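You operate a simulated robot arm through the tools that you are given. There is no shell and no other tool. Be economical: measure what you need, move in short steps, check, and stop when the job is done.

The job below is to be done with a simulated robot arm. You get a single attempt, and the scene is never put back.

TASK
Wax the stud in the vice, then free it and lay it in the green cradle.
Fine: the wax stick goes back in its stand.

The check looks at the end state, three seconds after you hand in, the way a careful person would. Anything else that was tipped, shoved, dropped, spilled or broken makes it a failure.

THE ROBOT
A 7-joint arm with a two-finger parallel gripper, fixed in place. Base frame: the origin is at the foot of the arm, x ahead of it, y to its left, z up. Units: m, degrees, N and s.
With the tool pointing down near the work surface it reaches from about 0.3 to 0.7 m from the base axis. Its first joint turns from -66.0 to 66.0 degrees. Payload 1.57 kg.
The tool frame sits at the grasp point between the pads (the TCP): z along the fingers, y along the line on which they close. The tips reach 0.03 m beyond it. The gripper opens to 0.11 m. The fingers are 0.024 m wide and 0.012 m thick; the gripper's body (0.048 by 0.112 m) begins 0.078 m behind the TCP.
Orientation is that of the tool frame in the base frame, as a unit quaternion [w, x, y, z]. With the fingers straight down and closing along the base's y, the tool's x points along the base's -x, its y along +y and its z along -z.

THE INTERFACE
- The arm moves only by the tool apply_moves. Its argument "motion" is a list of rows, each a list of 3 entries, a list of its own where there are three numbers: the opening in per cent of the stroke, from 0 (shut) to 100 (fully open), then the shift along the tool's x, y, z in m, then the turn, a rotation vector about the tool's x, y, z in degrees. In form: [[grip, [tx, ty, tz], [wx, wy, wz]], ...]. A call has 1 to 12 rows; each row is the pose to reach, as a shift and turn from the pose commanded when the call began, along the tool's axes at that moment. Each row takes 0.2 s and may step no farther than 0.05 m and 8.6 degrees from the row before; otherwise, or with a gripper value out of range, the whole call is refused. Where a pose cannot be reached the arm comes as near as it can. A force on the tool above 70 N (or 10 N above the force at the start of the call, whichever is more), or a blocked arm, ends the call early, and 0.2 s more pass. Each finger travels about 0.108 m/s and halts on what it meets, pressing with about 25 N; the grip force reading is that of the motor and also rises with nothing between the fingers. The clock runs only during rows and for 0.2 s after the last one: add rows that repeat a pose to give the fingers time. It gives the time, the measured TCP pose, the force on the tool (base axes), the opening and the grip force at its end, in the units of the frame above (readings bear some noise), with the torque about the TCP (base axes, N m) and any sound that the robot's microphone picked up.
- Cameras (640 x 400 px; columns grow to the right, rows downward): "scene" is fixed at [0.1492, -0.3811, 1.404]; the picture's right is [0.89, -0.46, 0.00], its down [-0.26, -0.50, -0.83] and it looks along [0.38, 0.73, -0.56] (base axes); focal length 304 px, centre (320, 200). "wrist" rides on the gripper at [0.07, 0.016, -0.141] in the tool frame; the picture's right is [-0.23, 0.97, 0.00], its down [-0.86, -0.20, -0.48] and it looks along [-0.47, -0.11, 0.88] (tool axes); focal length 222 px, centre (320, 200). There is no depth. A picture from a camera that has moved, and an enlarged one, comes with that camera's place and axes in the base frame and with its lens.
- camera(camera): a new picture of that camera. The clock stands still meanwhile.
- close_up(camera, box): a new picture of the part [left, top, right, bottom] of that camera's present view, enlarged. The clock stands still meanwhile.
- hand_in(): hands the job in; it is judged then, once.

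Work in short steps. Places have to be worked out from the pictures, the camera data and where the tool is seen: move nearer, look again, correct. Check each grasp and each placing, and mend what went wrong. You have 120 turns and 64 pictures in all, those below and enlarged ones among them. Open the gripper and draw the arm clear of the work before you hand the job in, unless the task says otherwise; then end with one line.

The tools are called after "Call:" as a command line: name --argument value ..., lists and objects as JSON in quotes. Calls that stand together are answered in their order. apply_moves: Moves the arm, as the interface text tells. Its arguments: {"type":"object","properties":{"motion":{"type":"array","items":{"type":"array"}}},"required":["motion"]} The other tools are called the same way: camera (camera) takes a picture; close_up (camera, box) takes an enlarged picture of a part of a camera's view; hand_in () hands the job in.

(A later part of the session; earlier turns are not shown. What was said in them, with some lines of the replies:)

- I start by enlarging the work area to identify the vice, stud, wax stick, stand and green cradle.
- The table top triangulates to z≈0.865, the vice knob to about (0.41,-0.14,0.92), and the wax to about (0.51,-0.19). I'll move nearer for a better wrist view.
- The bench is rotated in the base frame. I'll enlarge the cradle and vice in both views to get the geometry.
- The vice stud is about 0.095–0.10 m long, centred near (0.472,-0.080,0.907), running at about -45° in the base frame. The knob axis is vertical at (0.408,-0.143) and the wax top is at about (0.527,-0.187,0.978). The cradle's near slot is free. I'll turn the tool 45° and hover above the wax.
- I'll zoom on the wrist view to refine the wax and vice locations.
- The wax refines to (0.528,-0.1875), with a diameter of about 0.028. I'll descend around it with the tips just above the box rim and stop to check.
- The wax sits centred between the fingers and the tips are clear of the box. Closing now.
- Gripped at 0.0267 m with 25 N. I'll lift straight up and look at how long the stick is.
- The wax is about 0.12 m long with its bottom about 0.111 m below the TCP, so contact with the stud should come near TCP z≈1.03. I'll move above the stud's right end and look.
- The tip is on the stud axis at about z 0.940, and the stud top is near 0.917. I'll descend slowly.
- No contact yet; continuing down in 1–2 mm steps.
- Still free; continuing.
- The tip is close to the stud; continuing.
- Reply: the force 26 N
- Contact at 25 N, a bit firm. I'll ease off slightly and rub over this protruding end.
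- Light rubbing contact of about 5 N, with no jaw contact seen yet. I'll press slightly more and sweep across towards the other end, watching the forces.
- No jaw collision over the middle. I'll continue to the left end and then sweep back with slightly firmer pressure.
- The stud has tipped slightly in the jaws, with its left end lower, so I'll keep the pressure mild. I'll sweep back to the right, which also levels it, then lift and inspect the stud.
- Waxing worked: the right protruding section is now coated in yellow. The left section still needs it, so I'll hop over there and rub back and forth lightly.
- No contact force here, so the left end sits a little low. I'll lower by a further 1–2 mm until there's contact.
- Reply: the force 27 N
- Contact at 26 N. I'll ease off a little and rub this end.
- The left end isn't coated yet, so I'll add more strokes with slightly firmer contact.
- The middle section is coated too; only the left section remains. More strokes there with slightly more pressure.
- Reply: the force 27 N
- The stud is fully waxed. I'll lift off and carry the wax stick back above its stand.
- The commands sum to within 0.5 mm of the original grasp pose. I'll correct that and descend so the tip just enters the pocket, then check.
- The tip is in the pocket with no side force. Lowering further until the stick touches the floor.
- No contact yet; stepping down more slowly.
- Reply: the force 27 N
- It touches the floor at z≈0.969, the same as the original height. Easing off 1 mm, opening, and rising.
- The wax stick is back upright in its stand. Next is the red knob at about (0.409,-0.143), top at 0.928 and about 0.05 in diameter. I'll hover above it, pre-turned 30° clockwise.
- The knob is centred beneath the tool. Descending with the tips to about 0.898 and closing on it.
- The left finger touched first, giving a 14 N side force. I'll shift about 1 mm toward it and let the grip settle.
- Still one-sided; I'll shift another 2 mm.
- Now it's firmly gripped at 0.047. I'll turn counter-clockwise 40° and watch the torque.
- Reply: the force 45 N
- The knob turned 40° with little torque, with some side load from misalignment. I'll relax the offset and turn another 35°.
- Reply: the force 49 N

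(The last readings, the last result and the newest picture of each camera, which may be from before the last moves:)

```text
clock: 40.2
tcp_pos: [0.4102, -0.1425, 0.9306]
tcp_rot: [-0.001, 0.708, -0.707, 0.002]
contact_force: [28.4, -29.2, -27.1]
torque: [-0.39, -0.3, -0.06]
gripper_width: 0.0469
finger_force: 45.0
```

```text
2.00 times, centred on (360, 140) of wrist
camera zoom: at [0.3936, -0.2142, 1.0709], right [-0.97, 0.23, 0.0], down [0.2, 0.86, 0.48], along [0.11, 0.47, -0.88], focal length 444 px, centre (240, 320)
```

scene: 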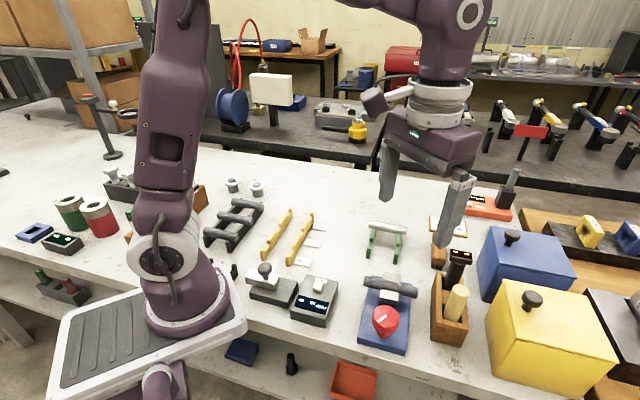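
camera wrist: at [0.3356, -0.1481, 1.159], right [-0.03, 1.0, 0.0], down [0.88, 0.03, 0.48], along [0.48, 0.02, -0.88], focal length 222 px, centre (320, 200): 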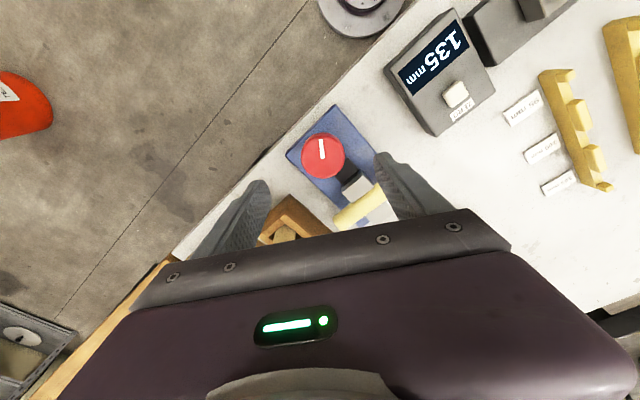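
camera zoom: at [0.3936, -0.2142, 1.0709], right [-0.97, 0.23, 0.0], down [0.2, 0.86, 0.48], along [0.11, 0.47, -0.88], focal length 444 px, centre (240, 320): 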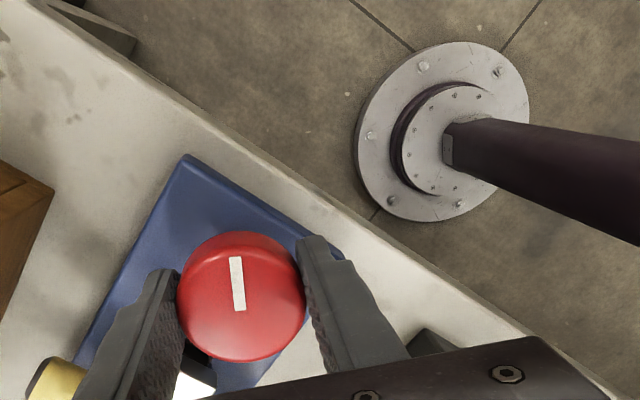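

The knob is turned 75° in all. I'll release, rise and see whether the jaws have opened.

Call:
apply_moves --motion '[[35, [-0.0, -0.0005, 0.0005], [0, 0, 0]], [60, [0, 0, 0.0], [0, 0, 0]], [75, [0, 0, 0], [0, 0, 0]], [75, [0, 0, -0.04], [0, 0, 8]], [75, [0, 0, -0.08], [0, 0, 16]], [75, [0, 0, -0.12], [0, 0, 24]], [75, [0, 0, -0.15], [0, 0, 32]], [75, [0, 0, -0.15], [0, 0, 40]], [75, [0, 0, -0.15], [0, 0, 45]], [75, [0, 0, -0.15], [0, 0, 45]]]'

Call:
close_up --camera "wrist" --box '[240, 80, 440, 240]'

Call:
close_up --camera "scene" --box '[345, 240, 445, 340]'

```text
clock: 42.4
tcp_pos: [0.4078, -0.1428, 1.0785]
tcp_rot: [0.0, -0.382, 0.924, -0.001]
contact_force: [-0.2, -0.1, -0.7]
torque: [0.02, -0.01, 0.02]
gripper_width: 0.0825
finger_force: 0.1
```

```text
2.50 times, centred on (340, 160) of wrist
camera zoom: at [0.3469, -0.1818, 1.2205], right [-0.53, 0.85, 0.0], down [0.75, 0.46, 0.48], along [0.41, 0.25, -0.88], focal length 555 px, centre (270, 300)
```

zoom: 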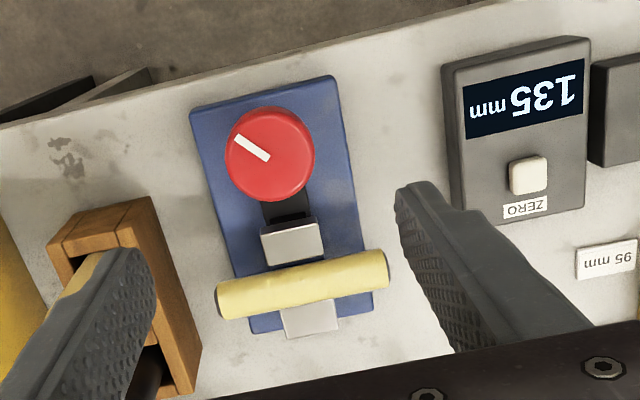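

```text
4.00 times, centred on (395, 290) of scene
camera zoom: at [0.1492, -0.3811, 1.404], right [0.89, -0.46, 0.0], down [-0.26, -0.5, -0.83], along [0.38, 0.73, -0.56], focal length 1218 px, centre (20, -160)
```

zoom: 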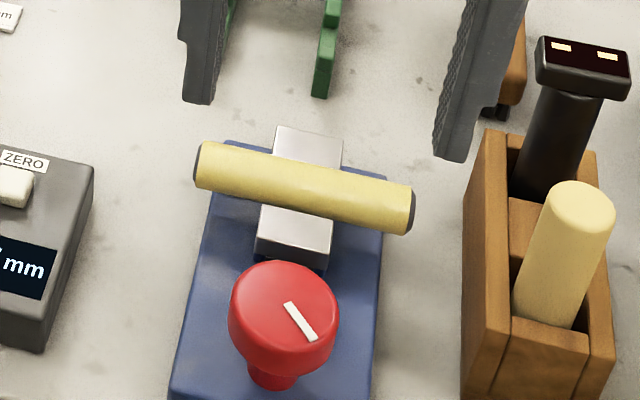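

The near jaw has backed off and there's now a gap beside the stud, so it's free and resting in place. I'll grip it end-to-end (length about 0.10), first hovering above it with the fingers fully open.

Call:
apply_moves --motion '[[100, [-0.04, 0, 0], [0, 0, 0]], [100, [-0.0894, -0.001, 0], [0, 0, 0]], [100, [-0.0894, -0.001, 0.04], [0, 0, 0]], [100, [-0.0894, -0.001, 0.08], [0, 0, 0]], [100, [-0.0894, -0.001, 0.115], [0, 0, 0]], [100, [-0.0894, -0.001, 0.115], [0, 0, 0]]]'

Call:
close_up --camera "wrist" --box '[180, 60, 460, 260]'

Call:
close_up --camera "scene" --box '[345, 220, 445, 320]'

```text
clock: 43.8
tcp_pos: [0.4757, -0.0815, 0.9628]
tcp_rot: [0.0, -0.383, 0.924, 0.0]
contact_force: [0.2, 0.2, -0.2]
torque: [0.01, 0.0, 0.0]
gripper_width: 0.1098
finger_force: 0.1
```

```text
2.00 times, centred on (320, 160) of wrist
camera zoom: at [0.4149, -0.1201, 1.1055], right [-0.53, 0.85, 0.0], down [0.75, 0.46, 0.48], along [0.41, 0.25, -0.88], focal length 444 px, centre (320, 280)
```

zoom: 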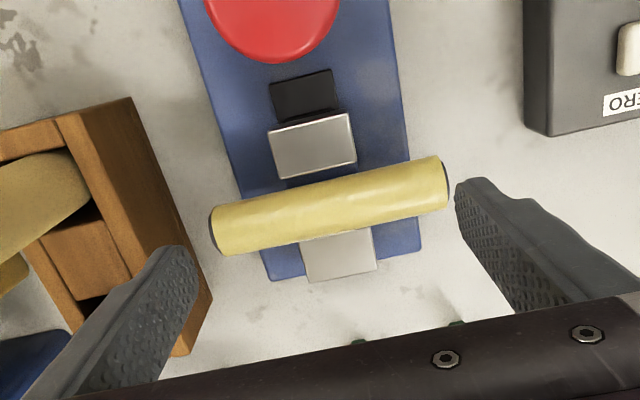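

```text
4.00 times, centred on (395, 270) of scene
camera zoom: at [0.1492, -0.3811, 1.404], right [0.89, -0.46, 0.0], down [-0.26, -0.5, -0.83], along [0.38, 0.73, -0.56], focal length 1218 px, centre (20, -80)
```

zoom: 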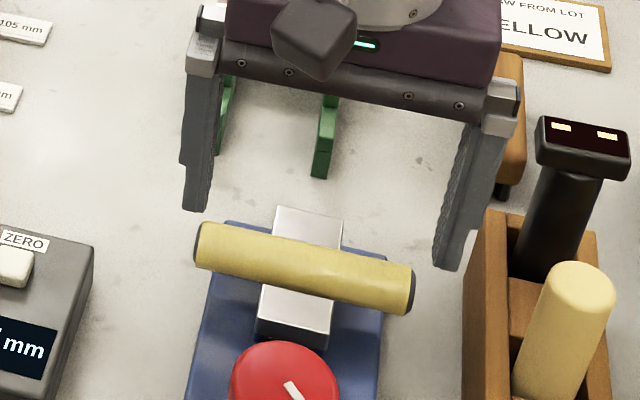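

The stud measures about 0.105 m, too tight for an end-to-end grip. I'll grip it across its right protruding section instead. First I rise, turn the tool +90° and shift toward the right end.

Call:
apply_moves --motion '[[100, [0, 0, -0.04], [0, 0, 8]], [100, [0, -0.01, -0.07], [0, 0, 16]], [100, [0, -0.02, -0.08], [0, 0, 24]], [80, [0, -0.0325, -0.08], [0, 0, 32]], [70, [0, -0.0325, -0.08], [0, 0, 40]], [60, [0, -0.0325, -0.08], [0, 0, 48]], [60, [0, -0.0325, -0.08], [0, 0, 56]], [60, [0, -0.0325, -0.08], [0, 0, 64]], [60, [0, -0.0325, -0.08], [0, 0, 72]], [60, [0, -0.0325, -0.08], [0, 0, 80]], [60, [0, -0.0325, -0.08], [0, 0, 85]], [60, [0, -0.0325, -0.08], [0, 0, 90]]]'

Call:
camera --camera "wrist"

```text
clock: 46.4
tcp_pos: [0.4953, -0.1027, 1.045]
tcp_rot: [0.0, 0.384, 0.923, 0.0]
contact_force: [0.2, 0.6, -0.7]
torque: [-0.03, 0.0, 0.01]
gripper_width: 0.0659
finger_force: 0.1
```

```text
21 pictures are left
camera wrist: at [0.4571, -0.0429, 1.1855], right [0.85, 0.53, 0.0], down [0.46, -0.75, 0.48], along [0.25, -0.41, -0.88], focal length 222 px, centre (320, 200)
```

wrist: 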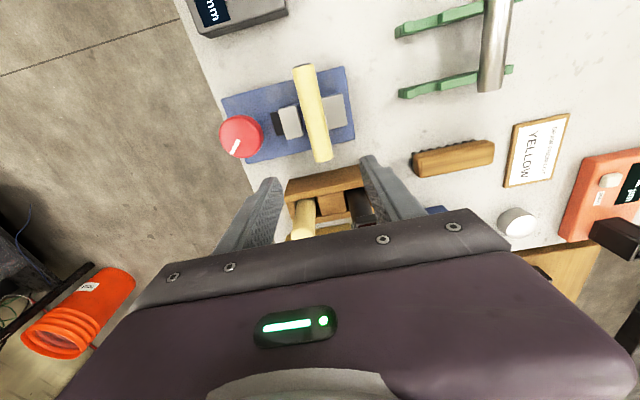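

Very useful view: it shows the vice, stud and cradle together. I'll enlarge it for precise coordinates.

Call:
close_up --camera "wrist" --box '[260, 0, 530, 180]'

```text
2.22 times, centred on (395, 90) of wrist
camera zoom: at [0.4571, -0.0429, 1.1855], right [0.85, 0.53, 0.0], down [0.46, -0.75, 0.48], along [0.25, -0.41, -0.88], focal length 494 px, centre (153, 444)
```

zoom: 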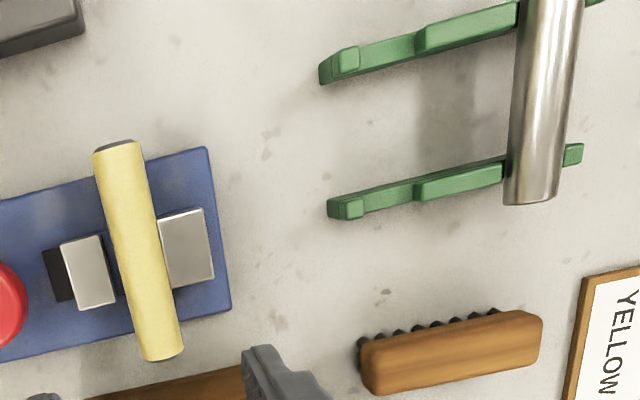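

The stud centre is about 0.032 left of the TCP along its axis. The cradle rails sit ±0.032 from their centre and the free slot is 0.1365 m farther along. I'll take the stud 0.040 from its centre, so the fingers stay outside the cradle's right rail, and descend now.

Call:
apply_moves --motion '[[60, [-0.0083, 0.001, 0.03], [0, 0, 0]], [60, [-0.0083, 0.001, 0.07], [0, 0, 0]], [60, [-0.0083, 0.001, 0.1], [0, 0, 0]], [60, [-0.0083, 0.001, 0.116], [0, 0, 0]], [60, [-0.0083, 0.001, 0.124], [0, 0, 0]], [60, [-0.0083, 0.001, 0.124], [0, 0, 0]]]'

Call:
close_up --camera "scene" --box '[345, 220, 445, 320]'

Call:
close_up --camera "wrist" --box '[200, 40, 440, 240]'

```text
clock: 47.8
tcp_pos: [0.5027, -0.108, 0.9189]
tcp_rot: [0.0, 0.383, 0.924, -0.001]
contact_force: [0.3, 1.0, -0.5]
torque: [-0.01, 0.04, 0.01]
gripper_width: 0.0659
finger_force: 0.1
```

```text
4.00 times, centred on (395, 270) of scene
camera zoom: at [0.1492, -0.3811, 1.404], right [0.89, -0.46, 0.0], down [-0.26, -0.5, -0.83], along [0.38, 0.73, -0.56], focal length 1218 px, centre (20, -80)
```

zoom: 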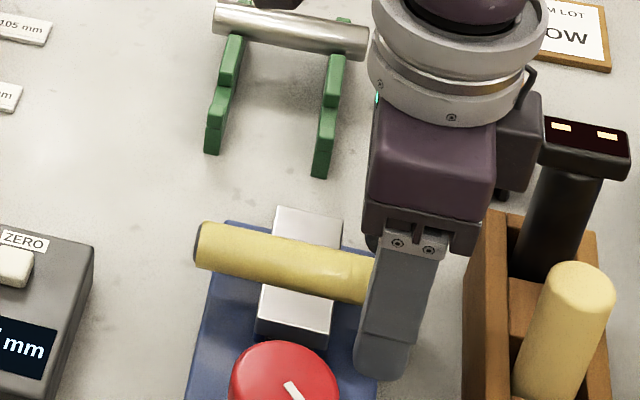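

```text
2.00 times, centred on (320, 140) of wrist
camera zoom: at [0.4648, -0.0494, 1.0614], right [0.85, 0.53, 0.0], down [0.46, -0.75, 0.48], along [0.25, -0.41, -0.88], focal length 444 px, centre (320, 320)
```

zoom: 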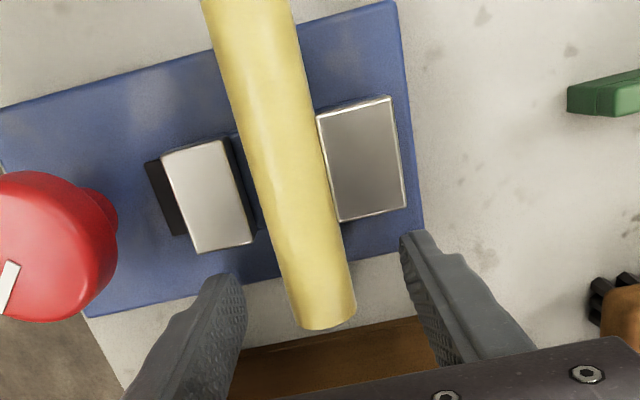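

The stud end is about 14 mm beyond the finger centre line and the fingers straddle it cleanly. Closing.

Call:
apply_moves --motion '[[35, [0, 0, 0], [0, 0, 0]], [15, [0, 0, 0], [0, 0, 0]], [12, [0, 0, 0], [0, 0, 0]], [12, [0, 0, 0], [0, 0, 0]]]'

```text
clock: 48.8
tcp_pos: [0.5034, -0.1094, 0.9205]
tcp_rot: [-0.001, 0.383, 0.924, 0.0]
contact_force: [-0.2, -0.2, -0.6]
torque: [-0.05, -0.05, 0.0]
gripper_width: 0.0227
finger_force: 25.2
```

Gripped at 0.0227. I'll lift slowly and check that it comes free.

Call:
apply_moves --motion '[[12, [0, 0, -0.005], [0, 0, 0]], [12, [0, 0, -0.012], [0, 0, 0]], [12, [0, 0, -0.02], [0, 0, 0]], [12, [0, 0, -0.02], [0, 0, 0]]]'

Call:
close_up --camera "scene" --box '[345, 210, 445, 310]'

```text
clock: 49.8
tcp_pos: [0.5011, -0.1097, 0.9409]
tcp_rot: [0.0, 0.383, 0.924, 0.0]
contact_force: [-0.5, -0.8, -0.1]
torque: [-0.05, -0.01, 0.06]
gripper_width: 0.0216
finger_force: 24.8
```

```text
4.00 times, centred on (395, 260) of scene
camera zoom: at [0.1492, -0.3811, 1.404], right [0.89, -0.46, 0.0], down [-0.26, -0.5, -0.83], along [0.38, 0.73, -0.56], focal length 1218 px, centre (20, -40)
```

zoom: 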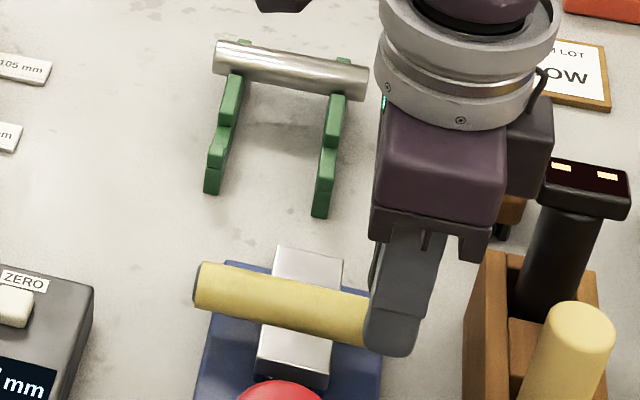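

The stud stayed put and the fingers slid up it. I'll regrip at the lower height and lift in a tiny step, reading the force to tell slip from clamping.

Call:
apply_moves --motion '[[40, [0, 0, 0], [0, 0, 0]], [40, [0, 0, 0.012], [0, 0, 0]], [40, [0, 0, 0.022], [0, 0, 0]], [40, [0, 0, 0.023], [0, 0, 0]], [5, [0, 0, 0.023], [0, 0, 0]], [5, [0, 0, 0.023], [0, 0, 0]], [5, [0, 0, 0.0215], [0, 0, 0]]]'

Call:
close_up --camera "wrist" --box '[200, 40, 440, 240]'

```text
clock: 51.4
tcp_pos: [0.5005, -0.1102, 0.9196]
tcp_rot: [0.0, 0.383, 0.924, 0.0]
contact_force: [-0.2, 0.2, -0.2]
torque: [-0.14, -0.07, -0.02]
gripper_width: 0.023
finger_force: 25.2
```

```text
2.00 times, centred on (320, 140) of wrist
camera zoom: at [0.4633, -0.0496, 1.0602], right [0.85, 0.53, 0.0], down [0.46, -0.75, 0.48], along [0.25, -0.41, -0.88], focal length 444 px, centre (320, 320)
```

zoom: 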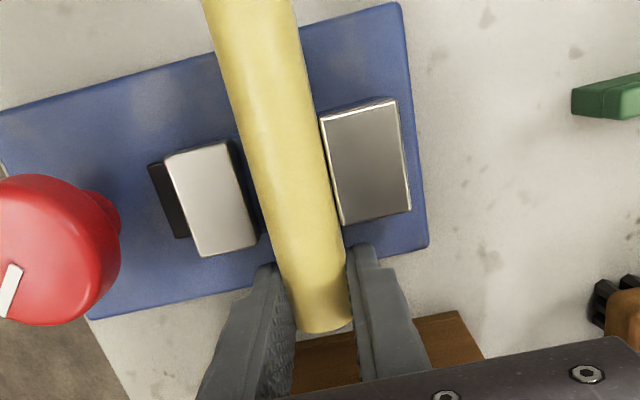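

The grip is good and there's no load yet. Lifting another 4 mm and reading the force.

Call:
apply_moves --motion '[[5, [0, 0, -0.002], [0, 0, 0]], [5, [0, 0, -0.004], [0, 0, 0]]]'

Call:
close_up --camera "wrist" --box '[200, 40, 440, 240]'

```text
clock: 52.0
tcp_pos: [0.503, -0.1081, 0.9227]
tcp_rot: [0.0, 0.382, 0.924, 0.0]
contact_force: [0.4, 0.7, -3.1]
torque: [-0.11, -0.07, 0.0]
gripper_width: 0.023
finger_force: 25.2
```

```text
2.00 times, centred on (320, 140) of wrist
camera zoom: at [0.4638, -0.049, 1.0641], right [0.85, 0.53, 0.0], down [0.46, -0.75, 0.48], along [0.25, -0.41, -0.88], focal length 444 px, centre (320, 320)
```

zoom: 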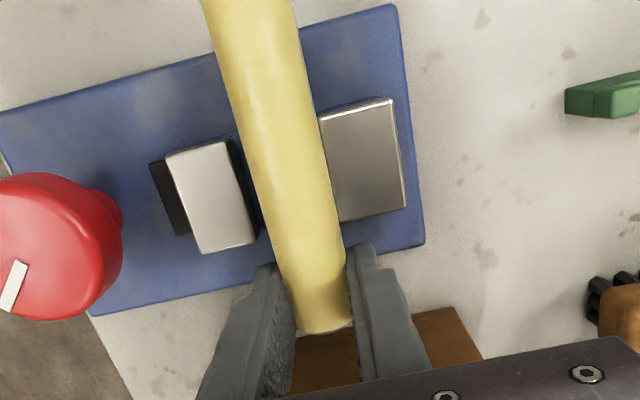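

A load of -3 N looks like the stud's weight coming on. I'll lift slowly by another 15 mm and look from the scene camera.

Call:
apply_moves --motion '[[5, [0, 0, -0.003], [0, 0, 0]], [5, [0, 0, -0.006], [0, 0, 0]], [5, [0, 0, -0.009], [0, 0, 0]], [5, [0, 0, -0.012], [0, 0, 0]], [5, [0, 0, -0.015], [0, 0, 0]]]'

Call:
close_up --camera "scene" --box '[345, 210, 445, 310]'

```text
clock: 53.2
tcp_pos: [0.5005, -0.1092, 0.9379]
tcp_rot: [0.0, 0.382, 0.924, 0.0]
contact_force: [-0.3, 0.2, -3.5]
torque: [-0.1, -0.1, 0.03]
gripper_width: 0.0227
finger_force: 25.3
```

```text
4.00 times, centred on (395, 260) of scene
camera zoom: at [0.1493, -0.3811, 1.404], right [0.89, -0.46, 0.0], down [-0.26, -0.5, -0.83], along [0.38, 0.73, -0.56], focal length 1218 px, centre (20, -40)
```

zoom: 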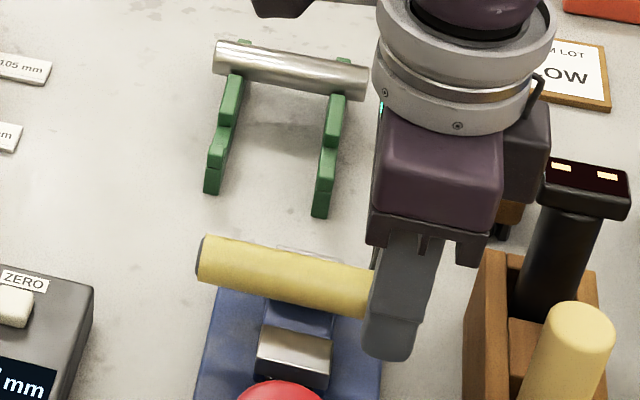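

Lifted level with a 3.5 N load. I'll raise it and carry it gently over the near slot of the green cradle.

Call:
apply_moves --motion '[[5, [0, 0, -0.01], [0, 0, 0]], [5, [0, 0, -0.025], [0, 0, 0]], [5, [0, 0, -0.04], [0, 0, 0]], [5, [0.002, 0.015, -0.045], [0, 0, 0]], [5, [0.005, 0.035, -0.045], [0, 0, 0]], [5, [0.008, 0.058, -0.045], [0, 0, 0]], [5, [0.011, 0.081, -0.045], [0, 0, 0]], [5, [0.014, 0.104, -0.045], [0, 0, 0]], [5, [0.0165, 0.123, -0.045], [0, 0, 0]], [5, [0.0183, 0.1355, -0.045], [0, 0, 0]], [5, [0.0183, 0.1355, -0.045], [0, 0, 0]]]'

Call:
close_up --camera "scene" --box '[345, 190, 445, 290]'

Call:
close_up --camera "wrist" --box '[200, 40, 440, 240]'

```text
clock: 55.6
tcp_pos: [0.585, -0.0007, 0.9846]
tcp_rot: [0.0, 0.382, 0.924, 0.0]
contact_force: [-0.2, 0.1, -2.9]
torque: [-0.1, -0.1, -0.02]
gripper_width: 0.0227
finger_force: 24.4
```

```text
4.00 times, centred on (395, 240) of scene
camera zoom: at [0.1493, -0.3811, 1.404], right [0.89, -0.46, 0.0], down [-0.26, -0.5, -0.83], along [0.38, 0.73, -0.56], focal length 1218 px, centre (20, 40)
```

zoom: 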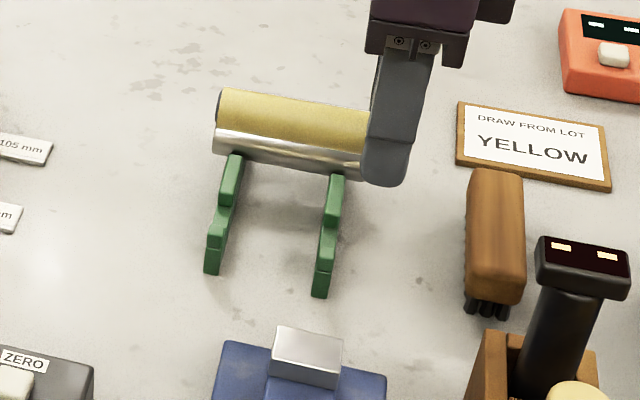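

```text
2.00 times, centred on (320, 140) of wrist
camera zoom: at [0.5473, 0.059, 1.1254], right [0.85, 0.53, 0.0], down [0.46, -0.75, 0.48], along [0.25, -0.41, -0.88], focal length 444 px, centre (320, 320)
```

zoom: 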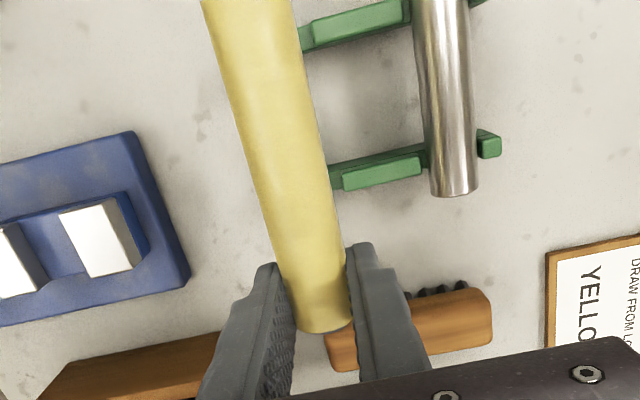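

The slot is about 4 mm farther than my first estimate, because the rails are lower (peaks z≈0.88). I'll shift +3.8 mm and lower to about 1 cm above seating.

Call:
apply_moves --motion '[[5, [-0.001, 0.0038, 0.005], [0, 0, 0]], [5, [-0.001, 0.0038, 0.025], [0, 0, 0]], [5, [-0.001, 0.0038, 0.045], [0, 0, 0]], [5, [-0.001, 0.0038, 0.06], [0, 0, 0]], [5, [-0.001, 0.0038, 0.068], [0, 0, 0]], [5, [-0.001, 0.0038, 0.068], [0, 0, 0]]]'

Call:
close_up --camera "scene" --box '[355, 205, 435, 285]'

Call:
close_up --camera "wrist" --box '[200, 0, 440, 240]'

```text
clock: 57.0
tcp_pos: [0.5873, 0.0024, 0.9165]
tcp_rot: [0.001, 0.383, 0.924, -0.001]
contact_force: [-0.2, -0.5, -3.2]
torque: [-0.1, -0.12, -0.04]
gripper_width: 0.0229
finger_force: 25.2
```

```text
5.00 times, centred on (395, 245) of scene
camera zoom: at [0.1493, -0.3811, 1.404], right [0.89, -0.46, 0.0], down [-0.26, -0.5, -0.83], along [0.38, 0.73, -0.56], focal length 1522 px, centre (-55, -25)
```

zoom: 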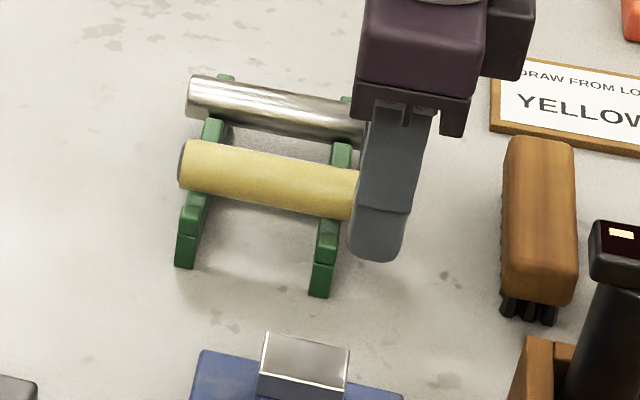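

```text
1.67 times, centred on (320, 120) of wrist
camera zoom: at [0.55, 0.0624, 1.0574], right [0.85, 0.53, 0.0], down [0.46, -0.75, 0.48], along [0.25, -0.41, -0.88], focal length 370 px, centre (320, 333)
```

zoom: 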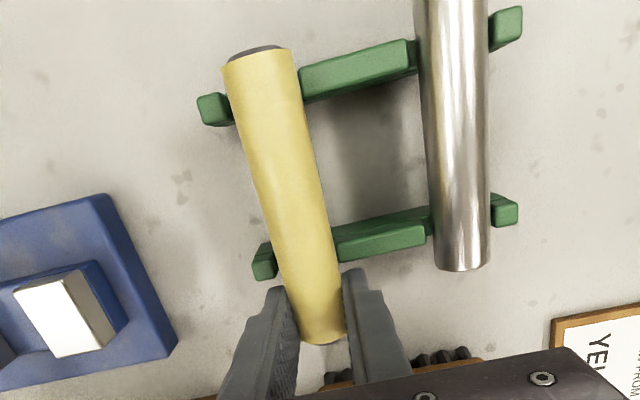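

Well aligned with the slots on both rails. Lowering in small steps until the weight transfers.

Call:
apply_moves --motion '[[5, [0, 0, 0.003], [0, 0, 0]], [5, [0, 0, 0.006], [0, 0, 0]], [5, [0, 0, 0.008], [0, 0, 0]], [5, [0, 0, 0.01], [0, 0, 0]]]'

```text
clock: 58.0
tcp_pos: [0.5878, 0.002, 0.9056]
tcp_rot: [0.0, 0.383, 0.924, 0.0]
contact_force: [-0.2, -1.9, 4.2]
torque: [0.31, 0.37, 0.04]
gripper_width: 0.0228
finger_force: 25.1
```

Contact started, with the force now +4 N. A further 1.5 mm to seat it.

Call:
apply_moves --motion '[[5, [0, 0, 0.0008], [0, 0, 0]], [5, [0, 0, 0.0015], [0, 0, 0]]]'

Call:
close_up --camera "scene" --box '[355, 205, 435, 285]'

```text
clock: 58.6
tcp_pos: [0.5876, 0.0018, 0.9049]
tcp_rot: [0.0, 0.382, 0.924, 0.001]
contact_force: [-2.8, 3.2, 18.7]
torque: [0.23, 0.19, 0.0]
gripper_width: 0.0229
finger_force: 25.7
```

```text
5.00 times, centred on (395, 245) of scene
camera zoom: at [0.1488, -0.381, 1.4041], right [0.89, -0.46, 0.0], down [-0.26, -0.5, -0.83], along [0.38, 0.73, -0.56], focal length 1522 px, centre (-55, -25)
```

zoom: 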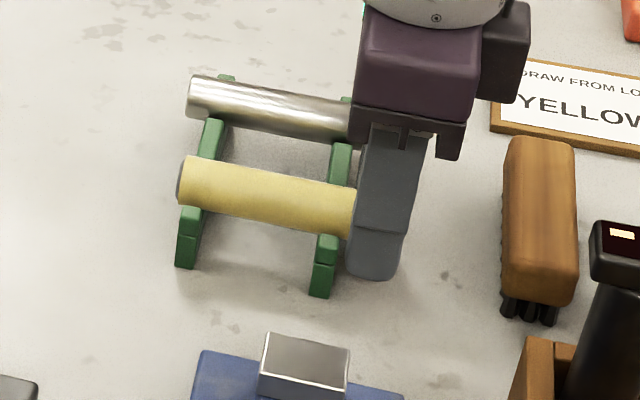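

The stud is seated in the near slot. I'll open gently and rise straight up, then look.

Call:
apply_moves --motion '[[10, [0, 0, -0.001], [0, 0, 0]], [28, [0, 0, -0.001], [0, 0, 0]], [40, [0, 0, -0.001], [0, 0, 0]], [40, [0, 0, -0.001], [0, 0, 0]], [40, [0, 0, -0.03], [0, 0, 0]], [40, [0, 0, -0.07], [0, 0, 0]], [40, [0, 0, -0.11], [0, 0, 0]], [40, [0, 0, -0.11], [0, 0, 0]]]'

Call:
close_up --camera "wrist" --box '[220, 20, 440, 200]'

Call:
close_up --camera "scene" --box '[355, 205, 435, 285]'

```text
clock: 60.4
tcp_pos: [0.5869, 0.0057, 1.011]
tcp_rot: [0.0, 0.383, 0.924, 0.0]
contact_force: [-0.2, 0.4, 0.3]
torque: [-0.01, -0.02, 0.02]
gripper_width: 0.0441
finger_force: 0.1
```

```text
2.22 times, centred on (330, 110) of wrist
camera zoom: at [0.5495, 0.0651, 1.1515], right [0.85, 0.53, 0.0], down [0.46, -0.75, 0.48], along [0.25, -0.41, -0.88], focal length 494 px, centre (298, 400)
```

zoom: 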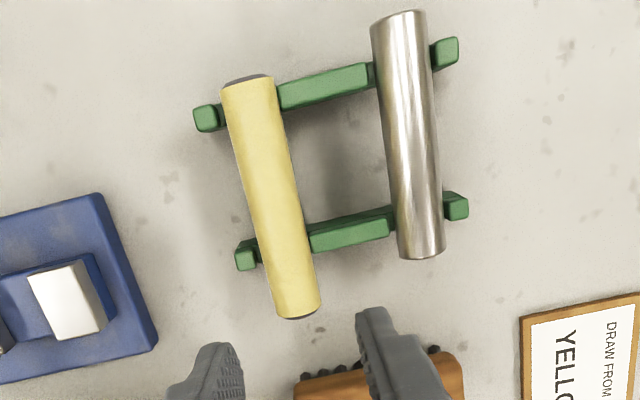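

```text
5.00 times, centred on (395, 245) of scene
camera zoom: at [0.1492, -0.3811, 1.404], right [0.89, -0.46, 0.0], down [-0.26, -0.5, -0.83], along [0.38, 0.73, -0.56], focal length 1522 px, centre (-55, -25)
```

zoom: 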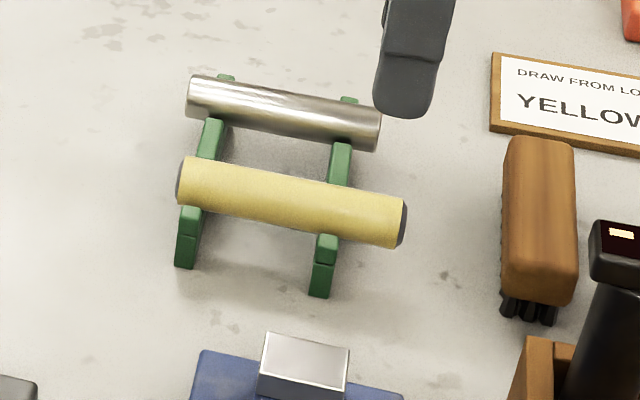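

The stud lies seated on both rails in the near slot, well supported. I'll draw the arm up and clear, then do a final check of everything.

Call:
apply_moves --motion '[[60, [0, 0, -0.04], [0, 0, 0]], [80, [0.02, -0.02, -0.08], [0, 0, 0]], [100, [0.03, -0.06, -0.1], [0, 0, 0]], [100, [0.04, -0.1, -0.12], [0, 0, 0]], [100, [0.05, -0.14, -0.14], [0, 0, 0]], [100, [0.05, -0.17, -0.15], [0, 0, 0]], [100, [0.05, -0.17, -0.15], [0, 0, 0]]]'

Call:
camera --camera "scene"

Call:
close_up --camera "scene" --box '[345, 210, 505, 360]'

```text
clock: 62.0
tcp_pos: [0.4277, -0.0869, 1.164]
tcp_rot: [0.0, 0.383, 0.924, 0.0]
contact_force: [-0.1, -0.8, 0.5]
torque: [0.03, 0.01, -0.01]
gripper_width: 0.11
finger_force: 0.0
```

```text
6 pictures are left
```

scene: 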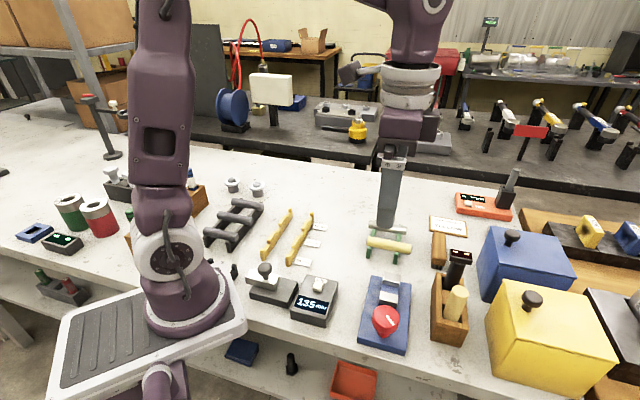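

```text
2.67 times, centred on (425, 285) of scene
camera zoom: at [0.1492, -0.3811, 1.404], right [0.89, -0.46, 0.0], down [-0.26, -0.5, -0.83], along [0.38, 0.73, -0.56], focal length 812 px, centre (40, -27)
```

zoom: 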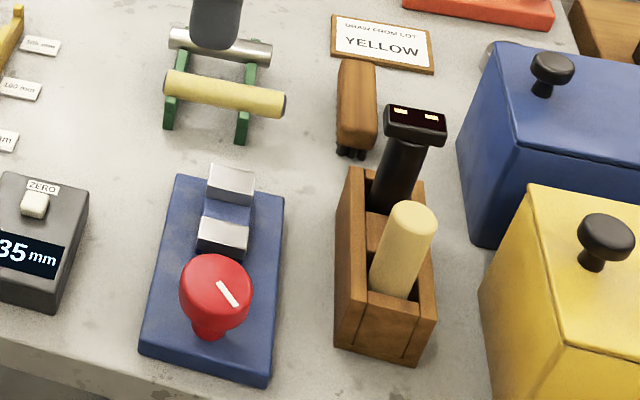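

The waxed stud lies in the green cradle, the wax stick is back in its stand, the vice is empty and nothing else has moved. The gripper is open and clear, so I'm handing in.

Call:
hand_in

```text
The job is handed in.
```

I waxed the stud along its whole length, freed it from the vice and laid it in the near slot of the green cradle, about 1 cm off-centre but seated on both rails; the wax stick is back upright in its stand.
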